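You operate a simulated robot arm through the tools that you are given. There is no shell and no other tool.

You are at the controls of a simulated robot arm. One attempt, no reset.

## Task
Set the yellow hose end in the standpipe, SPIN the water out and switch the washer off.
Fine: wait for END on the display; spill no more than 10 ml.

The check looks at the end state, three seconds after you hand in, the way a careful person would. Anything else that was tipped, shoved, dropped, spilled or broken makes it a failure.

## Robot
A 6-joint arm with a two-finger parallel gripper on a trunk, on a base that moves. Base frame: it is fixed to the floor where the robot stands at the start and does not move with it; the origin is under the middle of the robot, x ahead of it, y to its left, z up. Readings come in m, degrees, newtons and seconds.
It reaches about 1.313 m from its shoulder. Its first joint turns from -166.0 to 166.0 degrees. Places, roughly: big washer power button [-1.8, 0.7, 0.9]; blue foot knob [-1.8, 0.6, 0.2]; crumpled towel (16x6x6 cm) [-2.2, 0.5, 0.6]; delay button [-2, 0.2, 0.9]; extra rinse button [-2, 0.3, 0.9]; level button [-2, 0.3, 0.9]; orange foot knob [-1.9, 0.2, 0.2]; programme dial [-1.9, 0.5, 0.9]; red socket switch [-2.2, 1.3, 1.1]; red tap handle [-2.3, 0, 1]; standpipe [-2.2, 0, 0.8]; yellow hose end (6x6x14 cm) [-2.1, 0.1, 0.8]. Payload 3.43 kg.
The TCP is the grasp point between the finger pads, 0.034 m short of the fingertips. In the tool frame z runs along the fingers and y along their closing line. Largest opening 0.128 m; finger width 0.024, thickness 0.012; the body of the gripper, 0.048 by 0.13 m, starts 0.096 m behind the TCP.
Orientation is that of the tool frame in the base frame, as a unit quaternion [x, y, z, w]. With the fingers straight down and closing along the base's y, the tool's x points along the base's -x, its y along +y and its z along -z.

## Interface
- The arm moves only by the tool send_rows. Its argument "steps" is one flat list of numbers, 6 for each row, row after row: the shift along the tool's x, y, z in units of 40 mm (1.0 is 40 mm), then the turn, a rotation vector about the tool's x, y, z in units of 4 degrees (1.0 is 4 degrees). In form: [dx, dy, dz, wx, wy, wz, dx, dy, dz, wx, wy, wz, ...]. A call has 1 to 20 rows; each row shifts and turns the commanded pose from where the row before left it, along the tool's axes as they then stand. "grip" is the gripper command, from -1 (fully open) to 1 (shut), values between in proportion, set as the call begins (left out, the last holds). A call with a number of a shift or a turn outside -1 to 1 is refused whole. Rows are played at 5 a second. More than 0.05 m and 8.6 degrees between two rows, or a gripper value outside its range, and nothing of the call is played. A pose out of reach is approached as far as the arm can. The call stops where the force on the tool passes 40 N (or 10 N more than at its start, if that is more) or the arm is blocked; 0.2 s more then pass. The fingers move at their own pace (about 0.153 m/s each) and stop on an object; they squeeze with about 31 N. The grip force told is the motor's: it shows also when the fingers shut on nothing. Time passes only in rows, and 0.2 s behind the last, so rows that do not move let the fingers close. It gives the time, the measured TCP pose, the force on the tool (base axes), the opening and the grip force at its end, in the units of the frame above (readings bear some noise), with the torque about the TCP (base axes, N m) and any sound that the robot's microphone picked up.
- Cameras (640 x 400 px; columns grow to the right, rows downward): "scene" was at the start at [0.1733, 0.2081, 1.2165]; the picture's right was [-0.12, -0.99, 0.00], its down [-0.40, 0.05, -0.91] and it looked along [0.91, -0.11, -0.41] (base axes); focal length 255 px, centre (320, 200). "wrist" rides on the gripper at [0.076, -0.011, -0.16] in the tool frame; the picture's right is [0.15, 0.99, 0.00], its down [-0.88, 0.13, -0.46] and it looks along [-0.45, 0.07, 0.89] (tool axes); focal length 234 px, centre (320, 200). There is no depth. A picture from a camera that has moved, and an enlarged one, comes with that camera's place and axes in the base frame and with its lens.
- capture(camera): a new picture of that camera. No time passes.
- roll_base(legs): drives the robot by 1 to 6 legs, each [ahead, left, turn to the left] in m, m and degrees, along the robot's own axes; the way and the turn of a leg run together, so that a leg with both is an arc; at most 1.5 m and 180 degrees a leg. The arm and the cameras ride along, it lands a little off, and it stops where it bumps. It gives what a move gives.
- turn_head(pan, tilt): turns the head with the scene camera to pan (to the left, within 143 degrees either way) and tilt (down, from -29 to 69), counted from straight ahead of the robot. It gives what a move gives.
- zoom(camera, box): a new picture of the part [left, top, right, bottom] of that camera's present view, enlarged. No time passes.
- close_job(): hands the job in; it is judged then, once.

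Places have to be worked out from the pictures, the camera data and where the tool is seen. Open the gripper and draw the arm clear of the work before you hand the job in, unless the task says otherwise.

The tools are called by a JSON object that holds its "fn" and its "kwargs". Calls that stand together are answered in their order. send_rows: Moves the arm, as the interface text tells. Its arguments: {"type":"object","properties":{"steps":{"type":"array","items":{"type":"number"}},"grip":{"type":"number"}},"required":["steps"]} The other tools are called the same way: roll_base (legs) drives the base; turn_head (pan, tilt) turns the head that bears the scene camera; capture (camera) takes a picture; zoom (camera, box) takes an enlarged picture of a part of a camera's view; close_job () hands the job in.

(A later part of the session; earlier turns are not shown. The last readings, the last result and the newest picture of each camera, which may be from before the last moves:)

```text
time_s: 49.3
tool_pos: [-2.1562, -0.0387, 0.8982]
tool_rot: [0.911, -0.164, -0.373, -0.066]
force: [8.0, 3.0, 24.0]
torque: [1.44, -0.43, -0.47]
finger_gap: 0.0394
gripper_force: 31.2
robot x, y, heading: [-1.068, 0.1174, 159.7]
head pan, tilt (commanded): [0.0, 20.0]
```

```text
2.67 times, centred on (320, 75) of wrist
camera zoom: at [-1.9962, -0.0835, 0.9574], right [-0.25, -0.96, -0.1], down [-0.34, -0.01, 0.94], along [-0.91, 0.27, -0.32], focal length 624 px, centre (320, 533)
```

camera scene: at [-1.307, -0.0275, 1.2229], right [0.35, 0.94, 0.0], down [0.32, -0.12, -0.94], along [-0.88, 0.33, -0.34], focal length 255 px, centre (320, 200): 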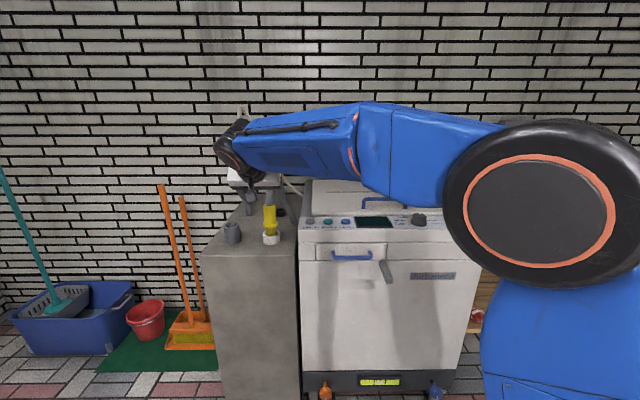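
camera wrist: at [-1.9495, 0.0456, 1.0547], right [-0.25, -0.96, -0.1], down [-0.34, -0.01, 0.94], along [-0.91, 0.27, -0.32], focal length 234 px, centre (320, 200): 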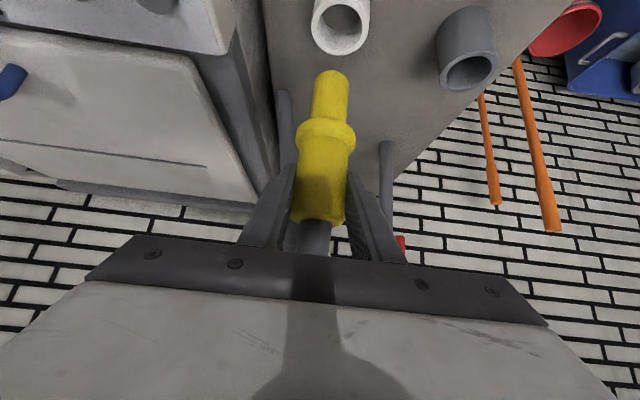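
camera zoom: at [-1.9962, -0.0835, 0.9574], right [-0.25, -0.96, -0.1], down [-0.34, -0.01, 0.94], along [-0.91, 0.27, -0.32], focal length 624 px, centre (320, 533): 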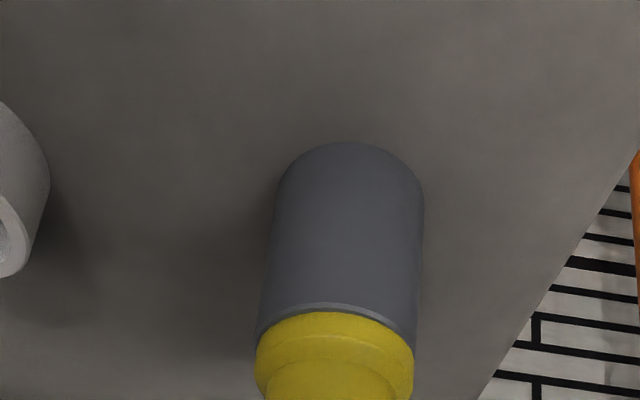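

Seated: 24 N of upward contact and the flange sits flush on the rim. I relieve by 2 mm and open the fingers.

{"fn": "send_rows", "kwargs": {"steps": [-0.03, 0, -0.032, 0, 0, 0]}}

{"fn": "send_rows", "kwargs": {"steps": [0, 0, 0, 0, 0, 0, 0, 0, 0, 0, 0, 0, 0, 0, 0, 0, 0, 0], "grip": -0.4}}

{"fn": "capture", "kwargs": {"camera": "wrist"}}

```text
time_s: 49.7
tool_pos: [-2.1558, -0.0375, 0.8965]
tool_rot: [0.912, -0.164, -0.37, -0.067]
force: [3.5, -2.4, 10.4]
torque: [-0.3, 0.55, 0.25]
finger_gap: 0.0397
gripper_force: 31.3
robot x, y, heading: [-1.0692, 0.1198, 159.8]
head pan, tilt (commanded): [0.0, 20.0]
```

```text
time_s: 50.5
tool_pos: [-2.1566, -0.0369, 0.8966]
tool_rot: [0.912, -0.164, -0.371, -0.068]
force: [-0.4, 0.6, 0.4]
torque: [-0.01, 0.01, 0.01]
finger_gap: 0.0895
gripper_force: 0.0
robot x, y, heading: [-1.0723, 0.1156, 159.5]
head pan, tilt (commanded): [0.0, 20.0]
```

```text
taken
camera wrist: at [-1.997, -0.0834, 0.9568], right [-0.25, -0.96, -0.1], down [-0.34, -0.01, 0.94], along [-0.91, 0.27, -0.32], focal length 234 px, centre (320, 200)
```

wrist: 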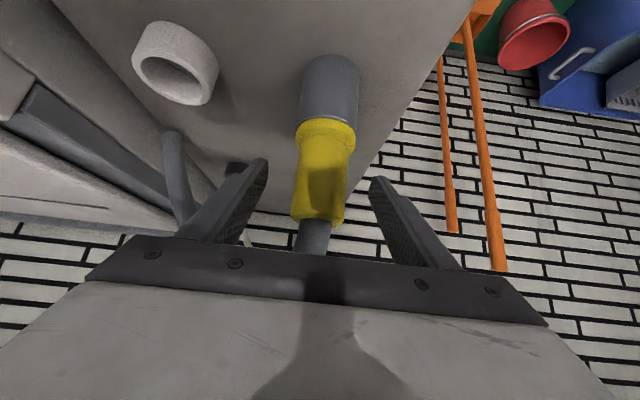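

The hose end stays put in the standpipe. I retreat along the finger direction by 0.16 m.

{"fn": "send_rows", "kwargs": {"steps": [0, 0, -0.5, 0, 0, 0, 0, 0, -0.5, 0, 0, 0, 0, 0, -0.75, 0, 0, 0, 0, 0, -0.75, 0, 0, 0, 0, 0, -0.75, 0, 0, 0, 0, 0, -0.75, 0, 0, 0]}}

{"fn": "capture", "kwargs": {"camera": "wrist"}}

{"fn": "capture", "kwargs": {"camera": "scene"}}

```text
time_s: 51.9
tool_pos: [-2.0519, -0.0782, 1.0101]
tool_rot: [0.911, -0.165, -0.371, -0.068]
force: [-0.2, -0.7, -0.2]
torque: [0.03, -0.01, -0.05]
finger_gap: 0.0896
gripper_force: 0.0
robot x, y, heading: [-1.0698, 0.1151, 159.5]
head pan, tilt (commanded): [0.0, 20.0]
```

```text
taken
camera wrist: at [-1.8928, -0.1237, 1.071], right [-0.25, -0.96, -0.1], down [-0.34, -0.01, 0.94], along [-0.91, 0.27, -0.32], focal length 234 px, centre (320, 200)
```

wrist: 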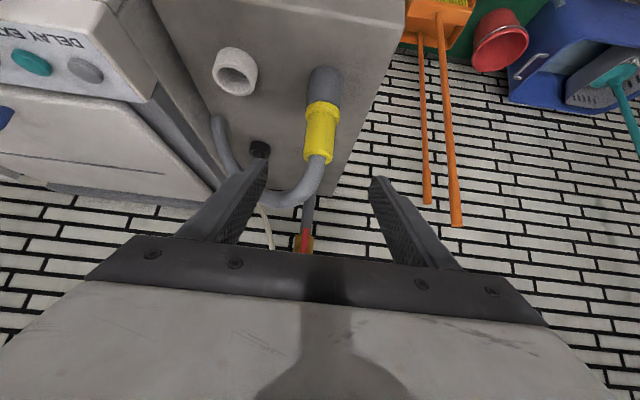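

```text
taken
camera scene: at [-1.3075, -0.0277, 1.2228], right [0.35, 0.94, 0.0], down [0.32, -0.12, -0.94], along [-0.88, 0.33, -0.34], focal length 255 px, centre (320, 200)
```

scene: 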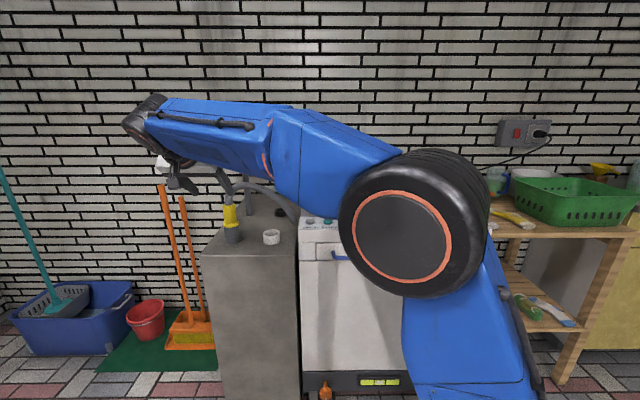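

The hose end stands in the standpipe with clear space around. Next I go up and right, turning the fingers straight down and closing them, to look at the panel from above near the dial (about (-1.88, 0.505)).

{"fn": "send_rows", "kwargs": {"steps": [-0.209, 0, -0.843, 0, 0, 0, -0.209, 0, -0.843, 0, 0, 0, -0.209, 0, -0.843, 0, 0, 0, -0.209, 0, -0.843, 0, 0, 0, 0, -1, 0, 0, 0.733, 0, 0, -1, 0, 0, 0.733, 0, 0, -1, 0, 0, 0.733, 0, 0, -1, 0, 0, 0.733, 0, 0, -1, 0, 0, 0.733, 0, 0, -1, 0, 0, 0.733, 0, 0, -1, 0, 0, 0.733, 0, 0, -1, 0, 0, 0.733, 0, 0, -1, 0, 0, 0.733, 0, 0, -1, 0, 0, 0.733, 0, 0, -1, 0, 0, 0.733, 0, 0, -1, 0, 0, 0.733, 0, 0, -1, 0, 0, 0.733, 0, 0, -1, 0, 0, 0.733, 0, 0, -1, 0, 0, 0.733, 0], "grip": 1}}

{"fn": "capture", "kwargs": {"camera": "wrist"}}

{"fn": "capture", "kwargs": {"camera": "scene"}}

```text
time_s: 55.9
tool_pos: [-1.7769, 0.4624, 1.1318]
tool_rot: [0.984, -0.177, -0.002, -0.001]
force: [0.5, 0.5, 0.1]
torque: [0.02, 0.0, 0.01]
finger_gap: 0.0001
gripper_force: 31.0
robot x, y, heading: [-1.0662, 0.1154, 159.7]
head pan, tilt (commanded): [0.0, 20.0]
```

```text
taken
camera wrist: at [-1.7007, 0.4463, 1.291], right [-0.21, -0.98, 0.0], down [-0.87, 0.18, 0.46], along [-0.45, 0.1, -0.89], focal length 234 px, centre (320, 200)
```

wrist: 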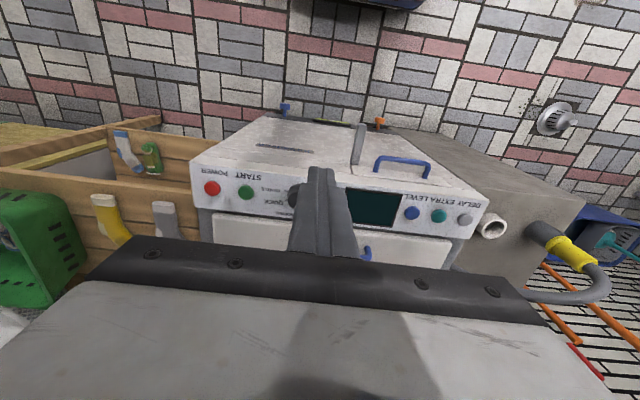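

```text
taken
camera scene: at [-1.3071, -0.0279, 1.2229], right [0.35, 0.94, 0.0], down [0.32, -0.12, -0.94], along [-0.88, 0.33, -0.34], focal length 255 px, centre (320, 200)
```

scene: 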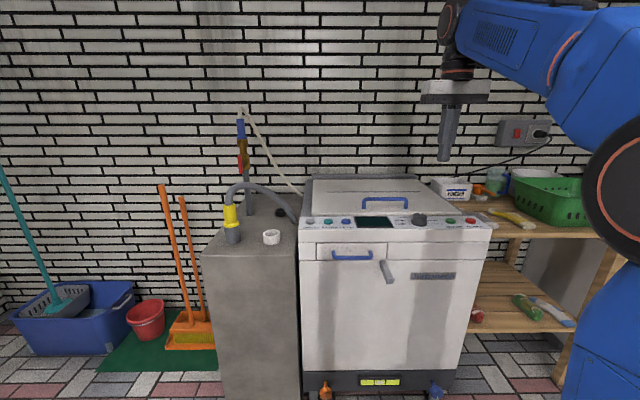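

The hose remains seated. In the wrist view the dial is partly behind the fingers; I zoom on the panel.

{"fn": "zoom", "kwargs": {"camera": "wrist", "box": [190, 150, 370, 260]}}

{"fn": "zoom", "kwargs": {"camera": "wrist", "box": [320, 150, 500, 260]}}

```text
3.56 times, centred on (280, 205) of wrist
camera zoom: at [-1.7007, 0.4463, 1.291], right [-0.21, -0.98, 0.0], down [-0.87, 0.18, 0.46], along [-0.45, 0.1, -0.89], focal length 833 px, centre (462, 182)
```

zoom: 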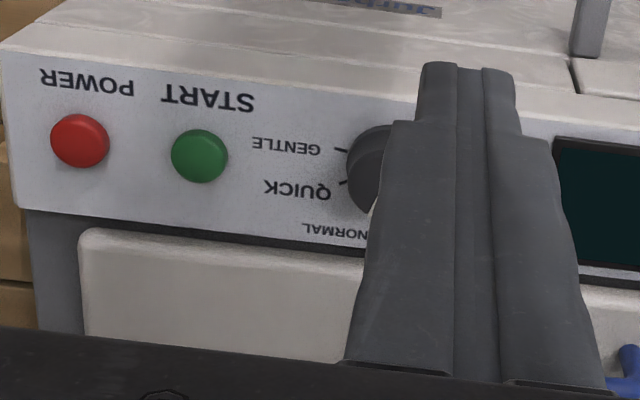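

```text
3.56 times, centred on (410, 205) of wrist
camera zoom: at [-1.7007, 0.4463, 1.291], right [-0.21, -0.98, 0.0], down [-0.87, 0.18, 0.46], along [-0.45, 0.1, -0.89], focal length 833 px, centre (0, 182)
```

zoom: 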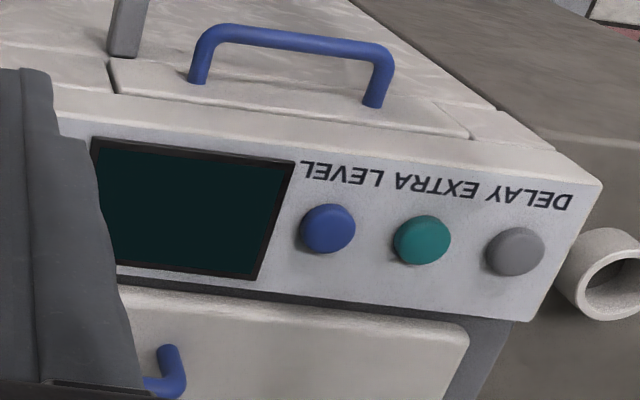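

The wrist view confirms power button top at (-1.843, 0.691, 0.877) and start at (-1.864, 0.629). I move over the power button and descend to about 2 cm above it with closed fingers.

{"fn": "send_rows", "kwargs": {"steps": [-0.592, -0.796, 0, 0, 0, 0, -0.592, -0.796, 0, 0, 0, 0, -0.592, -0.796, 0, 0, 0, 0, -0.592, -0.796, 0, 0, 0, 0, -0.592, -0.796, 0, 0, 0, 0, -0.592, -0.796, 0, 0, 0, 0, 0, 0, 0.83, 0, 0, 0, 0, 0, 0.83, 0, 0, 0, 0, 0, 0.83, 0, 0, 0, 0, 0, 0.83, 0, 0, 0, 0, 0, 0.83, 0, 0, 0, 0, 0, 0.83, 0, 0, 0]}}

{"fn": "zoom", "kwargs": {"camera": "scene", "box": [395, 175, 515, 250]}}

{"fn": "capture", "kwargs": {"camera": "wrist"}}

```text
time_s: 58.5
tool_pos: [-1.8396, 0.6857, 0.9186]
tool_rot: [0.984, -0.178, -0.004, -0.001]
force: [1.1, -0.3, 1.3]
torque: [-0.04, 0.01, 0.01]
finger_gap: 0.0
gripper_force: 30.8
out of reach, approached as far as the arm can: row 5, 6
robot x, y, heading: [-1.0705, 0.1172, 159.7]
head pan, tilt (commanded): [0.0, 20.0]
```

```text
5.33 times, centred on (455, 212) of scene
camera zoom: at [-1.3071, -0.0276, 1.2229], right [0.35, 0.94, 0.0], down [0.32, -0.12, -0.94], along [-0.88, 0.33, -0.34], focal length 1362 px, centre (-400, 133)
```

zoom: 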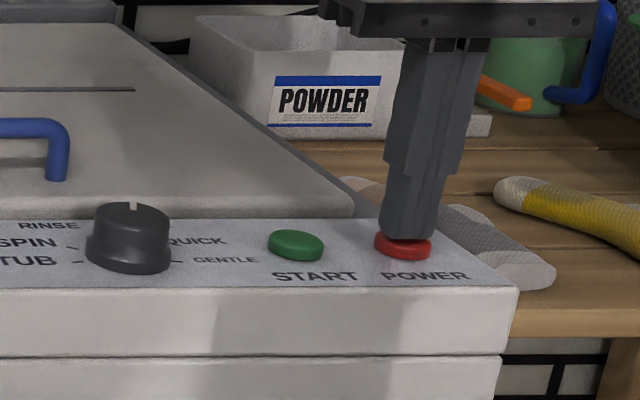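

```text
taken
camera wrist: at [-1.7632, 0.669, 1.0774], right [-0.21, -0.98, 0.0], down [-0.87, 0.18, 0.46], along [-0.45, 0.1, -0.89], focal length 234 px, centre (320, 200)
```

wrist: 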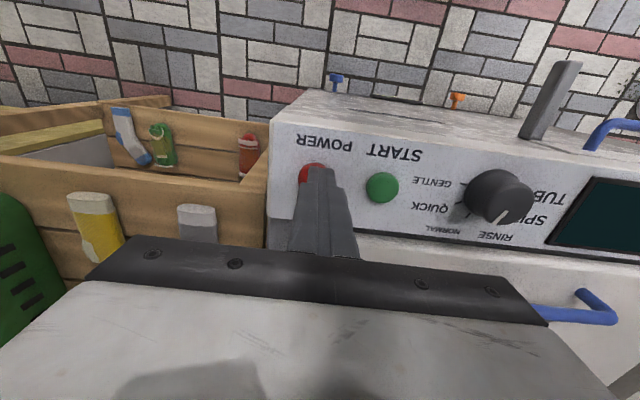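

The tips hover about 1 cm over the red power button. I adjust 5 mm and press down 1.4 cm gently, then lift.

{"fn": "send_rows", "kwargs": {"steps": [-0.1, -0.09, 0, 0, 0, 0, 0, 0, 0.12, 0, 0, 0, 0, 0, 0.12, 0, 0, 0, 0, 0, 0.1, 0, 0, 0]}}

{"fn": "zoom", "kwargs": {"camera": "scene", "box": [335, 175, 515, 285]}}

```text
time_s: 59.5
tool_pos: [-1.8406, 0.6896, 0.9073]
tool_rot: [0.984, -0.178, -0.004, -0.003]
force: [-7.0, 6.2, 31.7]
torque: [0.15, 0.05, -0.02]
finger_gap: 0.0
gripper_force: 30.5
robot x, y, heading: [-1.0749, 0.1221, 159.4]
head pan, tilt (commanded): [0.0, 20.0]
heard: click
```

```text
3.56 times, centred on (425, 230) of scene
camera zoom: at [-1.3065, -0.028, 1.223], right [0.35, 0.94, 0.0], down [0.32, -0.12, -0.94], along [-0.88, 0.33, -0.34], focal length 908 px, centre (-53, 93)
```

zoom: 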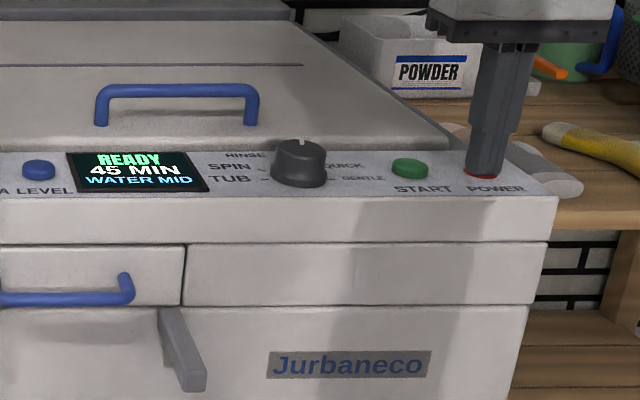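

The display lit up: READY, 45 MIN, WATER MID (click heard). I lift off and look closely at the dial with the wrist camera.

{"fn": "send_rows", "kwargs": {"steps": [0, 0, -0.5, 0, 0, 0, 0, 0, -0.75, 0, 0, 0, 0, 0, -0.75, 0, 0, 0]}}

{"fn": "zoom", "kwargs": {"camera": "wrist", "box": [360, 140, 600, 290]}}

{"fn": "zoom", "kwargs": {"camera": "scene", "box": [345, 205, 445, 240]}}

```text
time_s: 60.3
tool_pos: [-1.8395, 0.6894, 0.9852]
tool_rot: [0.984, -0.177, -0.002, -0.002]
force: [-0.8, 0.5, 0.5]
torque: [-0.04, 0.01, 0.02]
finger_gap: 0.0
gripper_force: 30.9
robot x, y, heading: [-1.0681, 0.1171, 159.6]
head pan, tilt (commanded): [0.0, 20.0]
```

```text
2.67 times, centred on (480, 215) of wrist
camera zoom: at [-1.7642, 0.675, 1.1429], right [-0.21, -0.98, 0.0], down [-0.87, 0.18, 0.46], along [-0.45, 0.1, -0.89], focal length 624 px, centre (-107, 160)
```

zoom: 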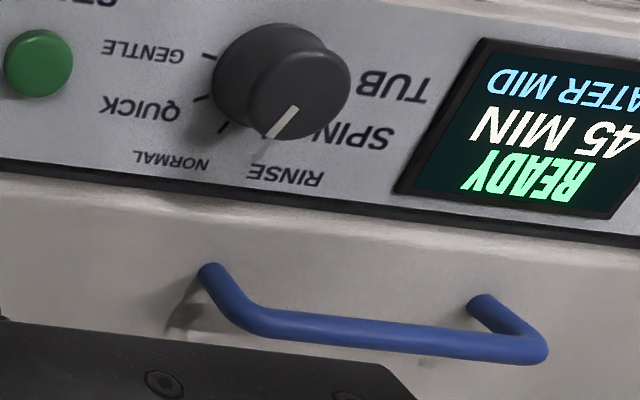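

```text
6.40 times, centred on (395, 222) of scene
camera zoom: at [-1.3072, -0.0275, 1.2229], right [0.35, 0.94, 0.0], down [0.32, -0.12, -0.94], along [-0.88, 0.33, -0.34], focal length 1634 px, centre (-160, 56)
```

zoom: 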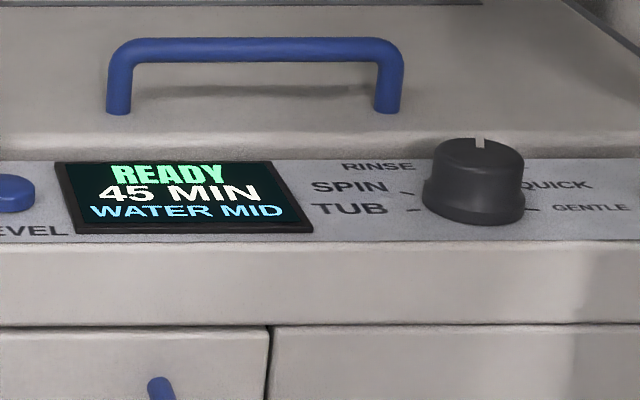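

The programme labels run TUB, SPIN, RINSE, NORMAL, QUICK, GENTLE around the back of the dial; the pointer looks straight back. The dial cap is at about (-1.889, 0.529, 0.902). I move above it with the fingers open to look down on it.

{"fn": "send_rows", "kwargs": {"steps": [0.051, 0.8375, -0.25, 0, 0, 0, 0.051, 0.8375, -0.25, 0, 0, 0, 0.051, 0.8375, -0.25, 0, 0, 0, 0.051, 0.8375, -0.25, 0, 0, 0, 0.051, 0.8375, -0.25, 0, 0, 0], "grip": -1}}

{"fn": "capture", "kwargs": {"camera": "wrist"}}

{"fn": "zoom", "kwargs": {"camera": "wrist", "box": [240, 120, 400, 220]}}

```text
time_s: 61.5
tool_pos: [-1.8883, 0.528, 1.0331]
tool_rot: [0.984, -0.179, -0.002, -0.001]
force: [0.0, -0.5, 0.3]
torque: [-0.03, -0.01, -0.02]
finger_gap: 0.1279
gripper_force: 0.0
robot x, y, heading: [-1.0679, 0.1197, 159.6]
head pan, tilt (commanded): [0.0, 20.0]
```

```text
taken
camera wrist: at [-1.8126, 0.5129, 1.1925], right [-0.21, -0.98, 0.0], down [-0.87, 0.18, 0.46], along [-0.45, 0.1, -0.89], focal length 234 px, centre (320, 200)
```

wrist: 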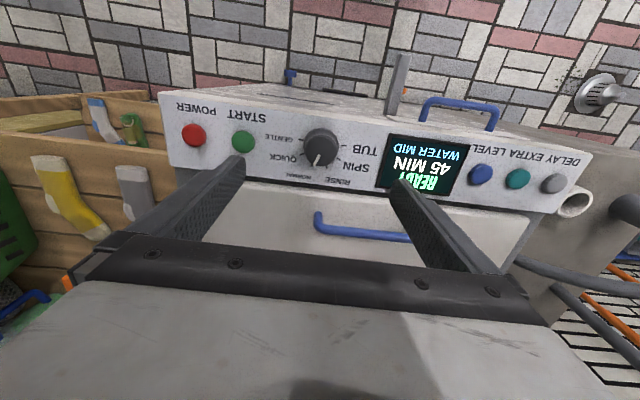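

```text
4.00 times, centred on (320, 170) of wrist
camera zoom: at [-1.8126, 0.5129, 1.1925], right [-0.21, -0.98, 0.0], down [-0.87, 0.18, 0.46], along [-0.45, 0.1, -0.89], focal length 937 px, centre (320, 320)
```

zoom: 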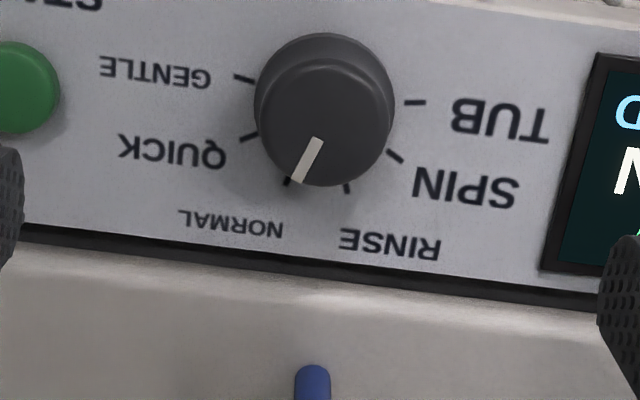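

Now the dial is clear: the pointer is at NORMAL, ticks are 40° apart, so SPIN needs 80° counter-clockwise (seen from above). I pre-rotate the gripper 40° clockwise with a 7.5 cm opening above the dial, so the turn stays balanced.

{"fn": "send_rows", "kwargs": {"steps": [-0.09, 0, 0, 0, 0, 0, 0, 0, 0, 0, 0, 1, 0, 0, 0, 0, 0, 1, 0, 0, 0, 0, 0, 1, 0, 0, 0, 0, 0, 1, 0, 0, 0, 0, 0, 1, 0, 0, 0, 0, 0, 1, 0, 0, 0, 0, 0, 1, 0, 0, 0, 0, 0, 1, 0, 0, 0, 0, 0, 1, 0, 0, 0, 0, 0, 1], "grip": -0.17}}

{"fn": "capture", "kwargs": {"camera": "wrist"}}

```text
time_s: 63.9
tool_pos: [-1.8922, 0.5322, 1.0335]
tool_rot: [0.864, -0.504, -0.003, 0.0]
force: [0.5, 0.0, 0.3]
torque: [-0.01, -0.04, 0.02]
finger_gap: 0.0749
gripper_force: 0.1
robot x, y, heading: [-1.0694, 0.1194, 159.6]
head pan, tilt (commanded): [0.0, 20.0]
```

```text
taken
camera wrist: at [-1.8442, 0.4708, 1.1926], right [-0.79, -0.61, 0.0], down [-0.54, 0.7, 0.46], along [-0.28, 0.36, -0.89], focal length 234 px, centre (320, 200)
```

wrist: 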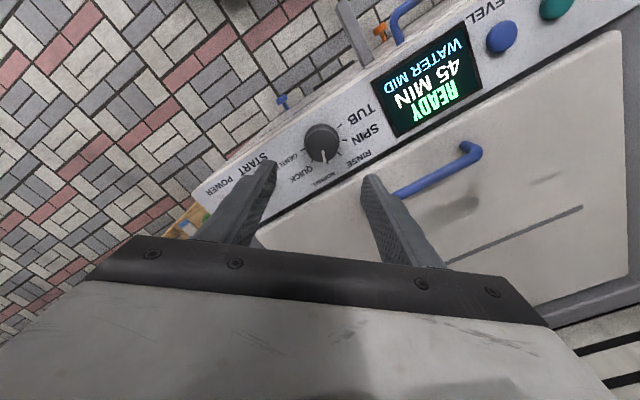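

I zoom to check the dial's offset from the tool axis (expected at pixel (320, 148) for the cap height).

{"fn": "zoom", "kwargs": {"camera": "wrist", "box": [260, 100, 380, 180]}}

```text
5.00 times, centred on (320, 140) of wrist
camera zoom: at [-1.8442, 0.4708, 1.1926], right [-0.79, -0.61, 0.0], down [-0.54, 0.7, 0.46], along [-0.28, 0.36, -0.89], focal length 1171 px, centre (320, 500)
```

zoom: 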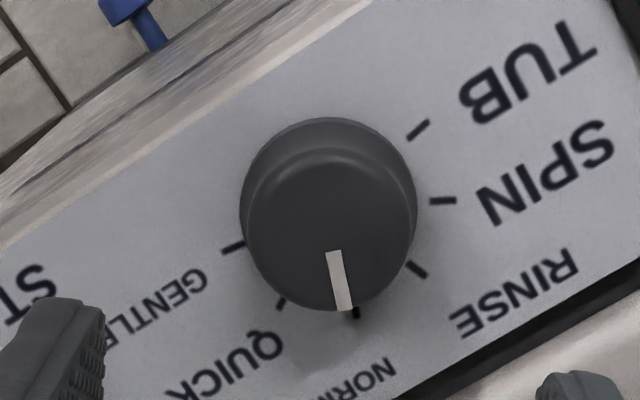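

The dial is only 2–3 mm off the tool axis. I correct that and descend so that the tips come to about 1 cm above the panel, around the dial.

{"fn": "send_rows", "kwargs": {"steps": [0.05, 0.075, 0, 0, 0, 0, 0, 0, 0.6, 0, 0, 0, 0, 0, 0.6, 0, 0, 0, 0, 0, 0.6, 0, 0, 0, 0, 0, 0.6, 0, 0, 0, 0, 0, 0.3, 0, 0, 0, 0, 0, 0.3, 0, 0, 0]}}

{"fn": "capture", "kwargs": {"camera": "wrist"}}

{"fn": "zoom", "kwargs": {"camera": "scene", "box": [345, 155, 475, 245]}}

```text
time_s: 65.5
tool_pos: [-1.8961, 0.527, 0.9144]
tool_rot: [0.864, -0.503, -0.004, 0.0]
force: [0.3, -0.2, 0.1]
torque: [0.02, 0.01, 0.0]
finger_gap: 0.0748
gripper_force: 0.0
robot x, y, heading: [-1.0679, 0.1179, 159.4]
head pan, tilt (commanded): [0.0, 20.0]
```

```text
taken
camera wrist: at [-1.8474, 0.4678, 1.0724], right [-0.79, -0.62, 0.0], down [-0.55, 0.7, 0.46], along [-0.29, 0.36, -0.89], focal length 234 px, centre (320, 200)
```

wrist: 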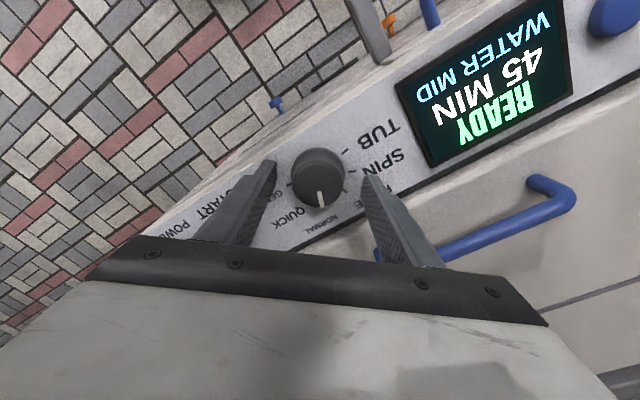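

```text
4.44 times, centred on (410, 200) of scene
camera zoom: at [-1.3072, -0.0276, 1.2229], right [0.35, 0.94, 0.0], down [0.32, -0.12, -0.94], along [-0.88, 0.33, -0.34], focal length 1135 px, centre (-80, 200)
```

zoom: 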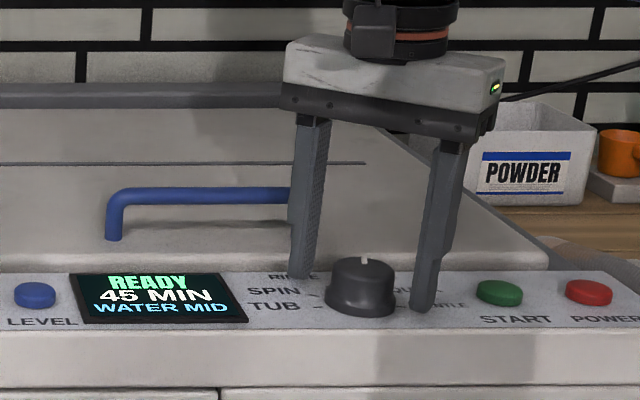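

The fingers straddle the dial symmetrically with no contact force. I close on the dial.

{"fn": "send_rows", "kwargs": {"steps": [0, 0, 0, 0, 0, 0, 0, 0, 0, 0, 0, 0, 0, 0, 0, 0, 0, 0, 0, 0, 0, 0, 0, 0], "grip": 1}}

{"fn": "zoom", "kwargs": {"camera": "wrist", "box": [240, 100, 400, 220]}}

```text
time_s: 66.5
tool_pos: [-1.895, 0.5296, 0.9136]
tool_rot: [0.864, -0.504, -0.002, -0.001]
force: [29.0, 15.6, -10.4]
torque: [1.0, -0.78, -0.01]
finger_gap: 0.0466
gripper_force: 44.7
robot x, y, heading: [-1.0745, 0.1214, 159.7]
head pan, tilt (commanded): [0.0, 20.0]
```

```text
3.33 times, centred on (320, 160) of wrist
camera zoom: at [-1.8463, 0.4693, 1.0723], right [-0.79, -0.61, 0.0], down [-0.55, 0.7, 0.46], along [-0.28, 0.36, -0.89], focal length 781 px, centre (320, 333)
```

zoom: 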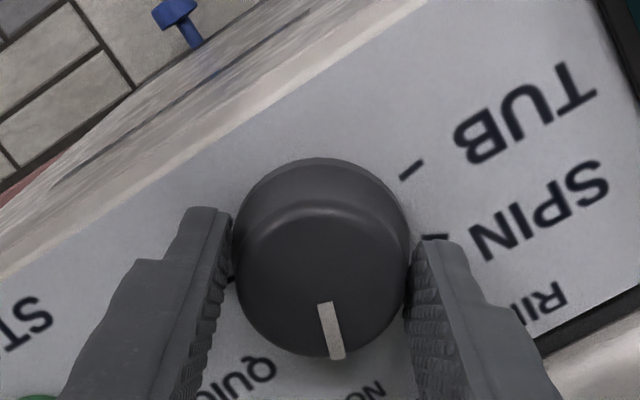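

The grip is on (gap 4.7 cm), but a side force of ~33 N along the tool's -y shows I'm off-centre. I shift a few mm along -y to relieve it.

{"fn": "send_rows", "kwargs": {"steps": [0, -0.05, 0, 0, 0, 0, 0, 0, 0, 0, 0, 0]}}

```text
time_s: 67.1
tool_pos: [-1.8941, 0.5293, 0.913]
tool_rot: [0.864, -0.503, -0.003, 0.001]
force: [12.5, 14.7, -8.7]
torque: [0.07, -0.29, 0.04]
finger_gap: 0.047
gripper_force: 45.2
robot x, y, heading: [-1.069, 0.1164, 159.8]
head pan, tilt (commanded): [0.0, 20.0]
```

The side force halved. Another 2 mm along -y (and 1 mm along -x).

{"fn": "send_rows", "kwargs": {"steps": [-0.02, -0.05, 0, 0, 0, 0, 0, 0, 0, 0, 0, 0]}}

```text
time_s: 67.7
tool_pos: [-1.8931, 0.5282, 0.9143]
tool_rot: [0.864, -0.503, -0.003, 0.001]
force: [-16.8, -1.7, -2.1]
torque: [-0.55, 0.7, 0.01]
finger_gap: 0.0466
gripper_force: 45.0
robot x, y, heading: [-1.0706, 0.1215, 159.5]
head pan, tilt (commanded): [0.0, 20.0]
```

Slightly overshot; I go back 1 mm and turn a first 8° counter-clockwise to see how it reacts.

{"fn": "send_rows", "kwargs": {"steps": [-0.015, 0.025, 0, 0, 0, 0, 0, 0, 0, 0, 0, -0.5, 0, 0, 0, 0, 0, -0.5, 0, 0, 0, 0, 0, -0.5, 0, 0, 0, 0, 0, -0.5]}}

{"fn": "zoom", "kwargs": {"camera": "wrist", "box": [240, 100, 400, 220]}}

```text
time_s: 68.9
tool_pos: [-1.8939, 0.5306, 0.9148]
tool_rot: [0.897, -0.441, -0.004, 0.0]
force: [-31.8, -20.8, 10.1]
torque: [-1.18, 1.07, -0.06]
finger_gap: 0.0465
gripper_force: 44.7
robot x, y, heading: [-1.0694, 0.1165, 159.4]
head pan, tilt (commanded): [0.0, 20.0]
```

```text
3.33 times, centred on (320, 160) of wrist
camera zoom: at [-1.8376, 0.4763, 1.0722], right [-0.69, -0.72, 0.0], down [-0.64, 0.62, 0.46], along [-0.33, 0.32, -0.89], focal length 781 px, centre (320, 333)
```

zoom: 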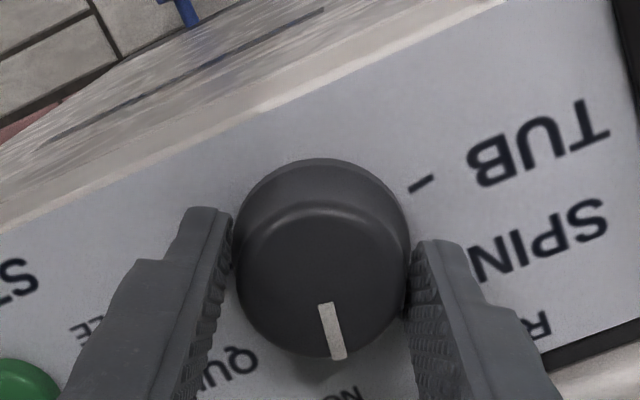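

The dial turns along with the gripper (pointer fixed relative to the fingers). There is 38 N along +y now, so I relieve with 2 mm along +y.

{"fn": "send_rows", "kwargs": {"steps": [0, 0.05, 0, 0, 0, 0, 0, 0, 0, 0, 0, 0, 0, 0, 0, 0, 0, 0]}}

```text
time_s: 69.7
tool_pos: [-1.8936, 0.5287, 0.9147]
tool_rot: [0.897, -0.442, -0.002, -0.001]
force: [-11.3, -13.5, 10.2]
torque: [-0.08, 0.24, -0.05]
finger_gap: 0.0462
gripper_force: 44.9
robot x, y, heading: [-1.0726, 0.115, 159.5]
head pan, tilt (commanded): [0.0, 20.0]
```

Force dropped to 17 N. I shift another 1.5 mm along +y and turn 12° more.

{"fn": "send_rows", "kwargs": {"steps": [0, 0.035, 0, 0, 0, 0, 0, 0, 0, 0, 0, -1, 0, 0, 0, 0, 0, -1, 0, 0, 0, 0, 0, -1]}}

```text
time_s: 70.7
tool_pos: [-1.8947, 0.5292, 0.9136]
tool_rot: [0.938, -0.345, -0.003, -0.001]
force: [19.2, 2.9, -2.5]
torque: [-0.09, -0.77, -0.03]
finger_gap: 0.0463
gripper_force: 45.0
robot x, y, heading: [-1.0667, 0.1173, 159.6]
head pan, tilt (commanded): [0.0, 20.0]
```

20° turned so far with moderate forces. I continue with 20° more.

{"fn": "send_rows", "kwargs": {"steps": [0, -0.02, 0, 0, 0, -1, 0, 0, 0, 0, 0, -1, 0, 0, 0, 0, 0, -1, 0, 0, 0, 0, 0, -1, 0, 0, 0, 0, 0, -1]}}

{"fn": "zoom", "kwargs": {"camera": "wrist", "box": [200, 60, 440, 220]}}

```text
time_s: 71.9
tool_pos: [-1.8956, 0.5295, 0.9132]
tool_rot: [0.984, -0.177, -0.003, -0.002]
force: [17.5, -0.8, -1.9]
torque: [-0.01, 0.16, -0.04]
finger_gap: 0.0463
gripper_force: 44.6
robot x, y, heading: [-1.0706, 0.1166, 159.8]
head pan, tilt (commanded): [0.0, 20.0]
```

```text
2.50 times, centred on (320, 140) of wrist
camera zoom: at [-1.819, 0.5135, 1.0723], right [-0.21, -0.98, 0.0], down [-0.87, 0.18, 0.46], along [-0.45, 0.1, -0.89], focal length 585 px, centre (320, 350)
```

zoom: 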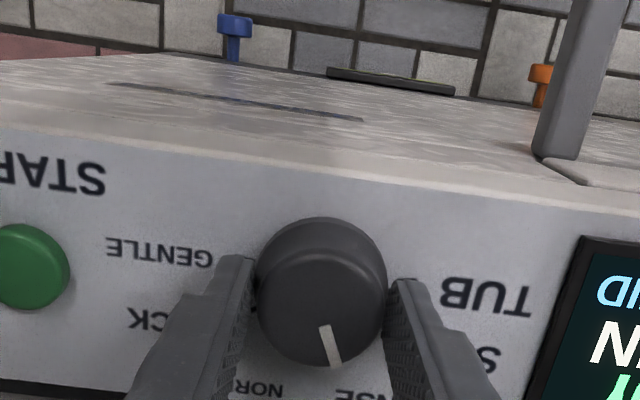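

The pointer is at RINSE now (40°). I keep on for another 20°, with a small +x relief.

{"fn": "send_rows", "kwargs": {"steps": [0.03, 0, 0, 0, 0, -1, 0, 0, 0, 0, 0, -1, 0, 0, 0, 0, 0, -1, 0, 0, 0, 0, 0, -1, 0, 0, 0, 0, 0, -1]}}

```text
time_s: 73.1
tool_pos: [-1.8943, 0.5274, 0.9138]
tool_rot: [1.0, -0.003, -0.002, -0.002]
force: [-16.3, -0.1, -1.7]
torque: [-0.1, 1.72, 0.0]
finger_gap: 0.0464
gripper_force: 45.3
robot x, y, heading: [-1.0709, 0.1163, 159.9]
head pan, tilt (commanded): [0.0, 20.0]
```

The force stays moderate. I turn the last 20° to SPIN.

{"fn": "send_rows", "kwargs": {"steps": [-0.02, 0, 0, 0, 0, -1, 0, 0, 0, 0, 0, -1, 0, 0, 0, 0, 0, -1, 0, 0, 0, 0, 0, -1, 0, 0, 0, 0, 0, -1]}}

{"fn": "capture", "kwargs": {"camera": "wrist"}}

{"fn": "zoom", "kwargs": {"camera": "scene", "box": [345, 155, 475, 245]}}

```text
time_s: 74.3
tool_pos: [-1.8953, 0.5276, 0.9151]
tool_rot: [0.985, 0.17, -0.002, -0.002]
force: [-10.9, -13.2, -7.2]
torque: [-1.07, 1.03, -0.01]
finger_gap: 0.0463
gripper_force: 45.1
robot x, y, heading: [-1.0676, 0.1179, 159.6]
head pan, tilt (commanded): [0.0, 20.0]
```

```text
taken
camera wrist: at [-1.8266, 0.5644, 1.0726], right [0.47, -0.88, 0.0], down [-0.78, -0.42, 0.46], along [-0.41, -0.21, -0.89], focal length 234 px, centre (320, 200)
```

wrist: 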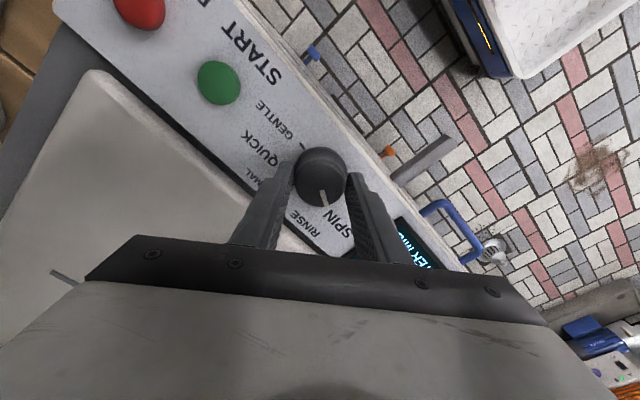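

```text
4.44 times, centred on (410, 200) of scene
camera zoom: at [-1.3077, -0.028, 1.2227], right [0.35, 0.94, 0.0], down [0.32, -0.12, -0.94], along [-0.88, 0.33, -0.34], focal length 1135 px, centre (-80, 200)
```

zoom: 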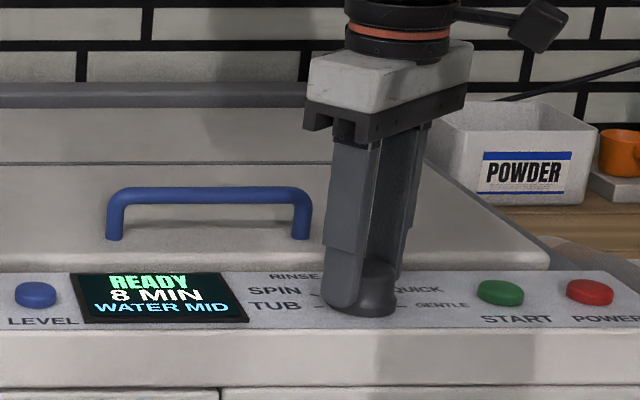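

The display now reads 8 MIN and the pointer points to SPIN. I open the fingers and rise off the dial.

{"fn": "send_rows", "kwargs": {"steps": [0, 0, 0, 0, 0, 0, 0, 0, 0, 0, 0, 0, 0, 0, 0, 0, 0, 0], "grip": -0.15}}

{"fn": "send_rows", "kwargs": {"steps": [0, 0, -0.5, 0, 0, 0, 0, 0, -0.75, 0, 0, 0, 0, 0, -0.75, 0, 0, 0, 0, 0, -0.75, 0, 0, 0]}}

{"fn": "zoom", "kwargs": {"camera": "wrist", "box": [220, 60, 420, 220]}}

{"fn": "zoom", "kwargs": {"camera": "scene", "box": [345, 155, 475, 245]}}

```text
time_s: 75.1
tool_pos: [-1.894, 0.5284, 0.9152]
tool_rot: [0.985, 0.17, -0.002, -0.002]
force: [0.2, -0.7, -0.2]
torque: [-0.02, -0.03, -0.03]
finger_gap: 0.0735
gripper_force: 0.1
robot x, y, heading: [-1.07, 0.1164, 159.7]
head pan, tilt (commanded): [0.0, 20.0]
```

```text
time_s: 76.1
tool_pos: [-1.8937, 0.5268, 1.0237]
tool_rot: [0.985, 0.17, -0.002, -0.003]
force: [-1.1, -0.1, 0.0]
torque: [0.02, -0.03, 0.02]
finger_gap: 0.0737
gripper_force: 0.1
robot x, y, heading: [-1.0654, 0.1193, 159.7]
head pan, tilt (commanded): [0.0, 20.0]
```

```text
2.50 times, centred on (320, 140) of wrist
camera zoom: at [-1.8257, 0.5642, 1.1825], right [0.47, -0.88, 0.0], down [-0.78, -0.42, 0.46], along [-0.41, -0.21, -0.89], focal length 585 px, centre (320, 350)
```

zoom: 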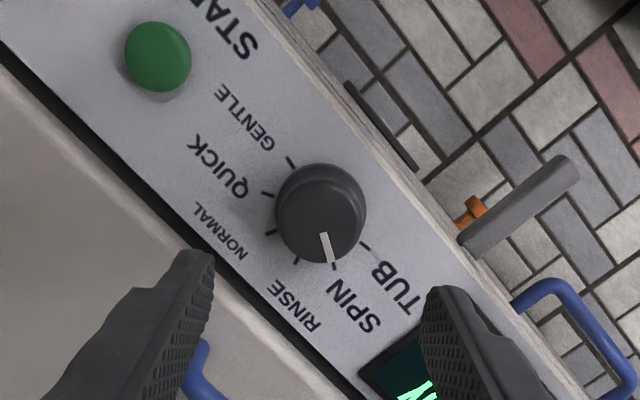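

```text
4.44 times, centred on (410, 200) of scene
camera zoom: at [-1.3073, -0.0276, 1.2229], right [0.35, 0.94, 0.0], down [0.32, -0.12, -0.94], along [-0.88, 0.33, -0.34], focal length 1135 px, centre (-80, 200)
```

zoom: 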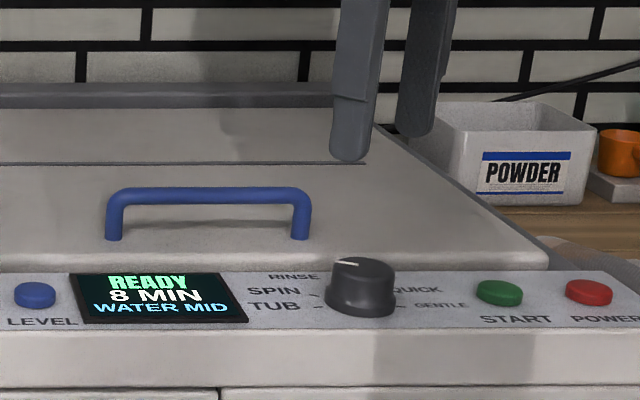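

SPIN is set (pointer on its tick, READY, 8 MIN). Before starting I check the hose seat and the level glass again.

{"fn": "zoom", "kwargs": {"camera": "scene", "box": [200, 160, 320, 260]}}

{"fn": "zoom", "kwargs": {"camera": "scene", "box": [345, 365, 415, 400]}}

```text
4.00 times, centred on (260, 210) of scene
camera zoom: at [-1.3073, -0.0276, 1.2229], right [0.35, 0.94, 0.0], down [0.32, -0.12, -0.94], along [-0.88, 0.33, -0.34], focal length 1021 px, centre (560, 160)
```

zoom: 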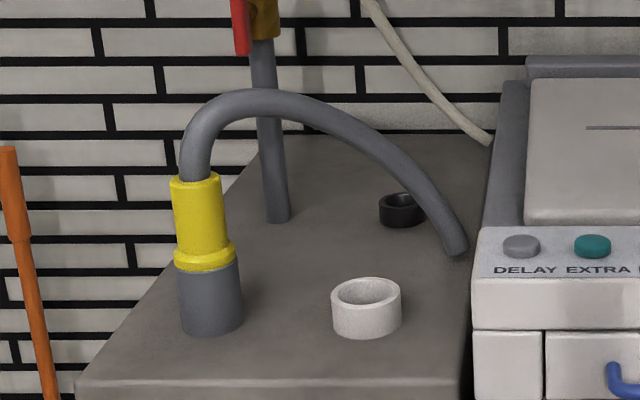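

```text
9.14 times, centred on (380, 382) of scene
camera zoom: at [-1.3073, -0.0276, 1.2229], right [0.35, 0.94, 0.0], down [0.32, -0.12, -0.94], along [-0.88, 0.33, -0.34], focal length 2334 px, centre (-229, -1469)
```

zoom: 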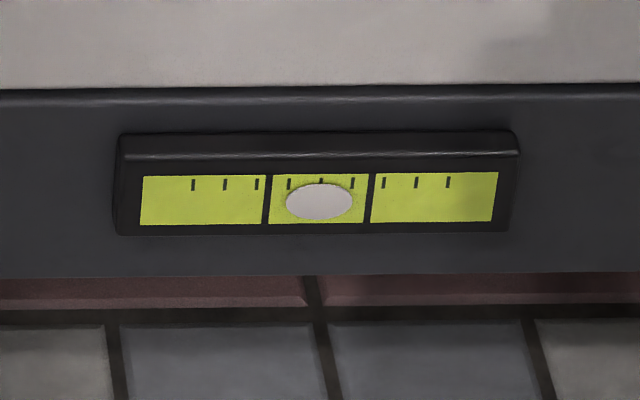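

The hose flange sits on the standpipe and the bubble is centred. I close the fingers, turn back 40° and go above the START button (-1.864, 0.629).

{"fn": "send_rows", "kwargs": {"steps": [0, 0, 0, 0, 0, 1, 0, 0, 0, 0, 0, 1, 0, 0, 0, 0, 0, 1, 0, 0, 0, 0, 0, 1, 0, 0, 0, 0, 0, 1, 0, 0, 0, 0, 0, 1, 0, 0, 0, 0, 0, 1, 0, 0, 0, 0, 0, 1, 0, 0, 0, 0, 0, 1, 0, 0, 0, 0, 0, 1, -0.065, -0.884, 0, 0, 0, 0, -0.065, -0.884, 0, 0, 0, 0, -0.065, -0.884, 0, 0, 0, 0, 0, 0, 0.75, 0, 0, 0, 0, 0, 0.75, 0, 0, 0, 0, 0, 0.75, 0, 0, 0], "grip": 1}}

{"fn": "zoom", "kwargs": {"camera": "scene", "box": [395, 175, 515, 250]}}

{"fn": "capture", "kwargs": {"camera": "wrist"}}

```text
time_s: 79.5
tool_pos: [-1.8629, 0.6312, 0.9357]
tool_rot: [0.984, -0.178, -0.003, -0.002]
force: [0.8, -0.1, 0.1]
torque: [0.0, -0.01, 0.0]
finger_gap: 0.0001
gripper_force: 30.5
robot x, y, heading: [-1.0656, 0.1193, 159.5]
head pan, tilt (commanded): [0.0, 20.0]
```

```text
5.33 times, centred on (455, 212) of scene
camera zoom: at [-1.3072, -0.0275, 1.2229], right [0.35, 0.94, 0.0], down [0.32, -0.12, -0.94], along [-0.88, 0.33, -0.34], focal length 1362 px, centre (-400, 133)
```

zoom: 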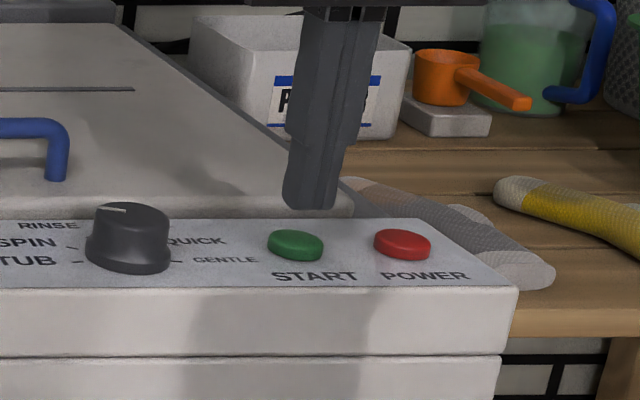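

```text
taken
camera wrist: at [-1.7881, 0.6152, 1.094], right [-0.21, -0.98, 0.0], down [-0.87, 0.18, 0.46], along [-0.45, 0.1, -0.89], focal length 234 px, centre (320, 200)
```

wrist: 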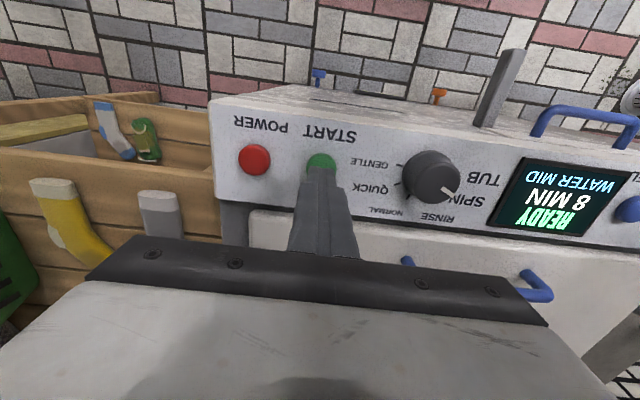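

The tips are ~2.5 cm above START, about 3–4 mm off. I correct and press down.

{"fn": "send_rows", "kwargs": {"steps": [0.06, 0.08, 0, 0, 0, 0, 0, 0, 0.25, 0, 0, 0, 0, 0, 0.25, 0, 0, 0, 0, 0, 0.12, 0, 0, 0, 0, 0, 0.1, 0, 0, 0]}}

{"fn": "zoom", "kwargs": {"camera": "scene", "box": [335, 175, 515, 285]}}

```text
time_s: 80.7
tool_pos: [-1.863, 0.6267, 0.9085]
tool_rot: [0.984, -0.177, -0.005, -0.002]
force: [-8.1, 6.2, 23.9]
torque: [0.14, 0.19, -0.02]
finger_gap: 0.0002
gripper_force: 30.4
robot x, y, heading: [-1.0711, 0.1201, 159.5]
head pan, tilt (commanded): [0.0, 20.0]
heard: click
```

```text
3.56 times, centred on (425, 230) of scene
camera zoom: at [-1.3068, -0.0278, 1.223], right [0.35, 0.94, 0.0], down [0.32, -0.12, -0.94], along [-0.88, 0.33, -0.34], focal length 908 px, centre (-53, 93)
```

zoom: 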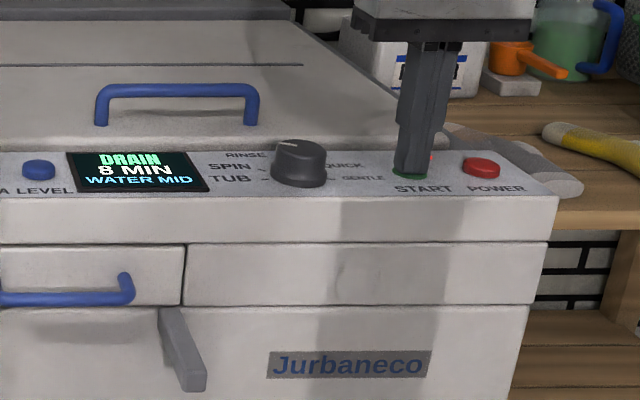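

The display shows DRAIN, 8 MIN. I lift off the button and watch the hose and display.

{"fn": "send_rows", "kwargs": {"steps": [0, 0, -0.5, 0, 0, 0, 0, 0, -0.75, 0, 0, 0, 0, 0, -0.75, 0, 0, 0, 0, 0, 0, 0, 0, 0, 0, 0, 0, 0, 0, 0]}}

{"fn": "capture", "kwargs": {"camera": "scene"}}

{"fn": "zoom", "kwargs": {"camera": "scene", "box": [200, 160, 320, 260]}}

```text
time_s: 81.9
tool_pos: [-1.8632, 0.625, 0.9872]
tool_rot: [0.984, -0.178, -0.003, -0.001]
force: [0.9, 0.2, -0.2]
torque: [0.01, 0.0, 0.04]
finger_gap: 0.0
gripper_force: 31.2
robot x, y, heading: [-1.0646, 0.1173, 159.8]
head pan, tilt (commanded): [0.0, 20.0]
```

```text
taken
camera scene: at [-1.3072, -0.0276, 1.2229], right [0.35, 0.94, 0.0], down [0.32, -0.12, -0.94], along [-0.88, 0.33, -0.34], focal length 255 px, centre (320, 200)
```

scene: 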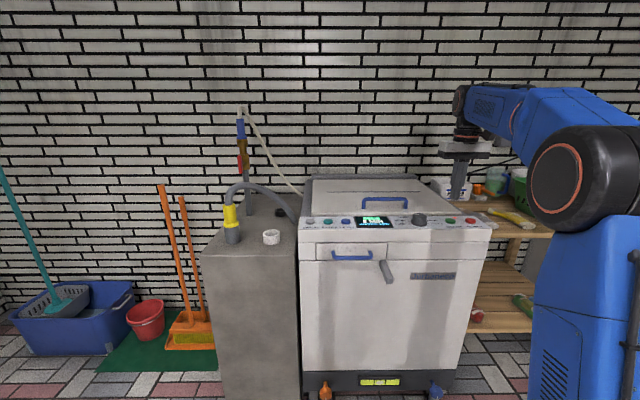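

```text
4.00 times, centred on (260, 210) of scene
camera zoom: at [-1.3072, -0.0276, 1.2229], right [0.35, 0.94, 0.0], down [0.32, -0.12, -0.94], along [-0.88, 0.33, -0.34], focal length 1021 px, centre (560, 160)
```

zoom: 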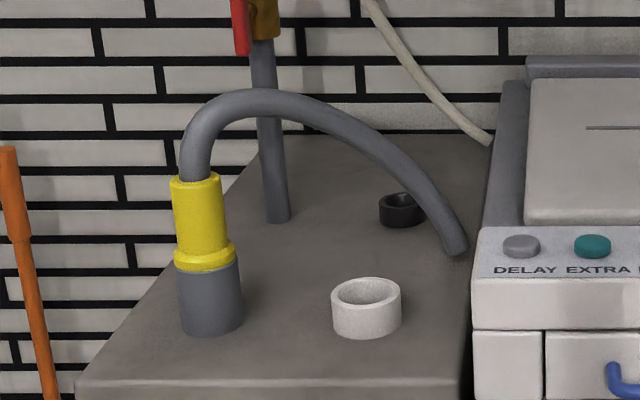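

No leak visible and the hose stays seated. I let time pass with still rows and check the display.

{"fn": "send_rows", "kwargs": {"steps": [0, 0, 0, 0, 0, 0, 0, 0, 0, 0, 0, 0, 0, 0, 0, 0, 0, 0, 0, 0, 0, 0, 0, 0, 0, 0, 0, 0, 0, 0, 0, 0, 0, 0, 0, 0, 0, 0, 0, 0, 0, 0, 0, 0, 0, 0, 0, 0, 0, 0, 0, 0, 0, 0, 0, 0, 0, 0, 0, 0, 0, 0, 0, 0, 0, 0, 0, 0, 0, 0, 0, 0, 0, 0, 0, 0, 0, 0, 0, 0, 0, 0, 0, 0, 0, 0, 0, 0, 0, 0, 0, 0, 0, 0, 0, 0, 0, 0, 0, 0, 0, 0, 0, 0, 0, 0, 0, 0, 0, 0, 0, 0, 0, 0, 0, 0, 0, 0, 0, 0]}}

{"fn": "zoom", "kwargs": {"camera": "scene", "box": [345, 205, 445, 240]}}

{"fn": "zoom", "kwargs": {"camera": "scene", "box": [200, 160, 320, 260]}}

```text
time_s: 86.1
tool_pos: [-1.8624, 0.6252, 0.9872]
tool_rot: [0.984, -0.177, -0.002, -0.002]
force: [-0.3, 0.6, 0.1]
torque: [-0.01, -0.01, 0.0]
finger_gap: 0.0
gripper_force: 30.8
robot x, y, heading: [-1.0701, 0.119, 159.4]
head pan, tilt (commanded): [0.0, 20.0]
```

```text
6.40 times, centred on (395, 222) of scene
camera zoom: at [-1.3072, -0.0275, 1.2229], right [0.35, 0.94, 0.0], down [0.32, -0.12, -0.94], along [-0.88, 0.33, -0.34], focal length 1634 px, centre (-160, 56)
```

zoom: 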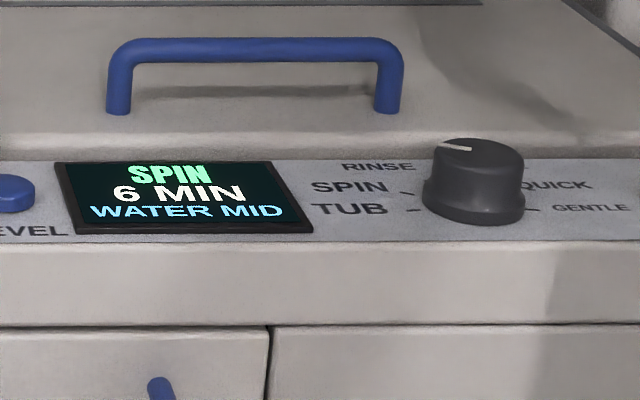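

```text
4.00 times, centred on (260, 210) of scene
camera zoom: at [-1.3072, -0.0275, 1.2229], right [0.35, 0.94, 0.0], down [0.32, -0.12, -0.94], along [-0.88, 0.33, -0.34], focal length 1021 px, centre (560, 160)
```

zoom: 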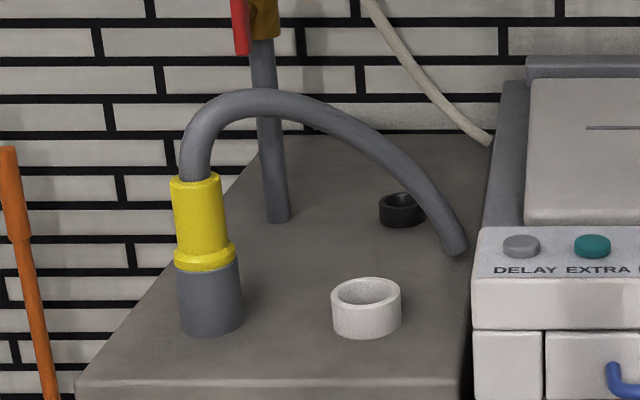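

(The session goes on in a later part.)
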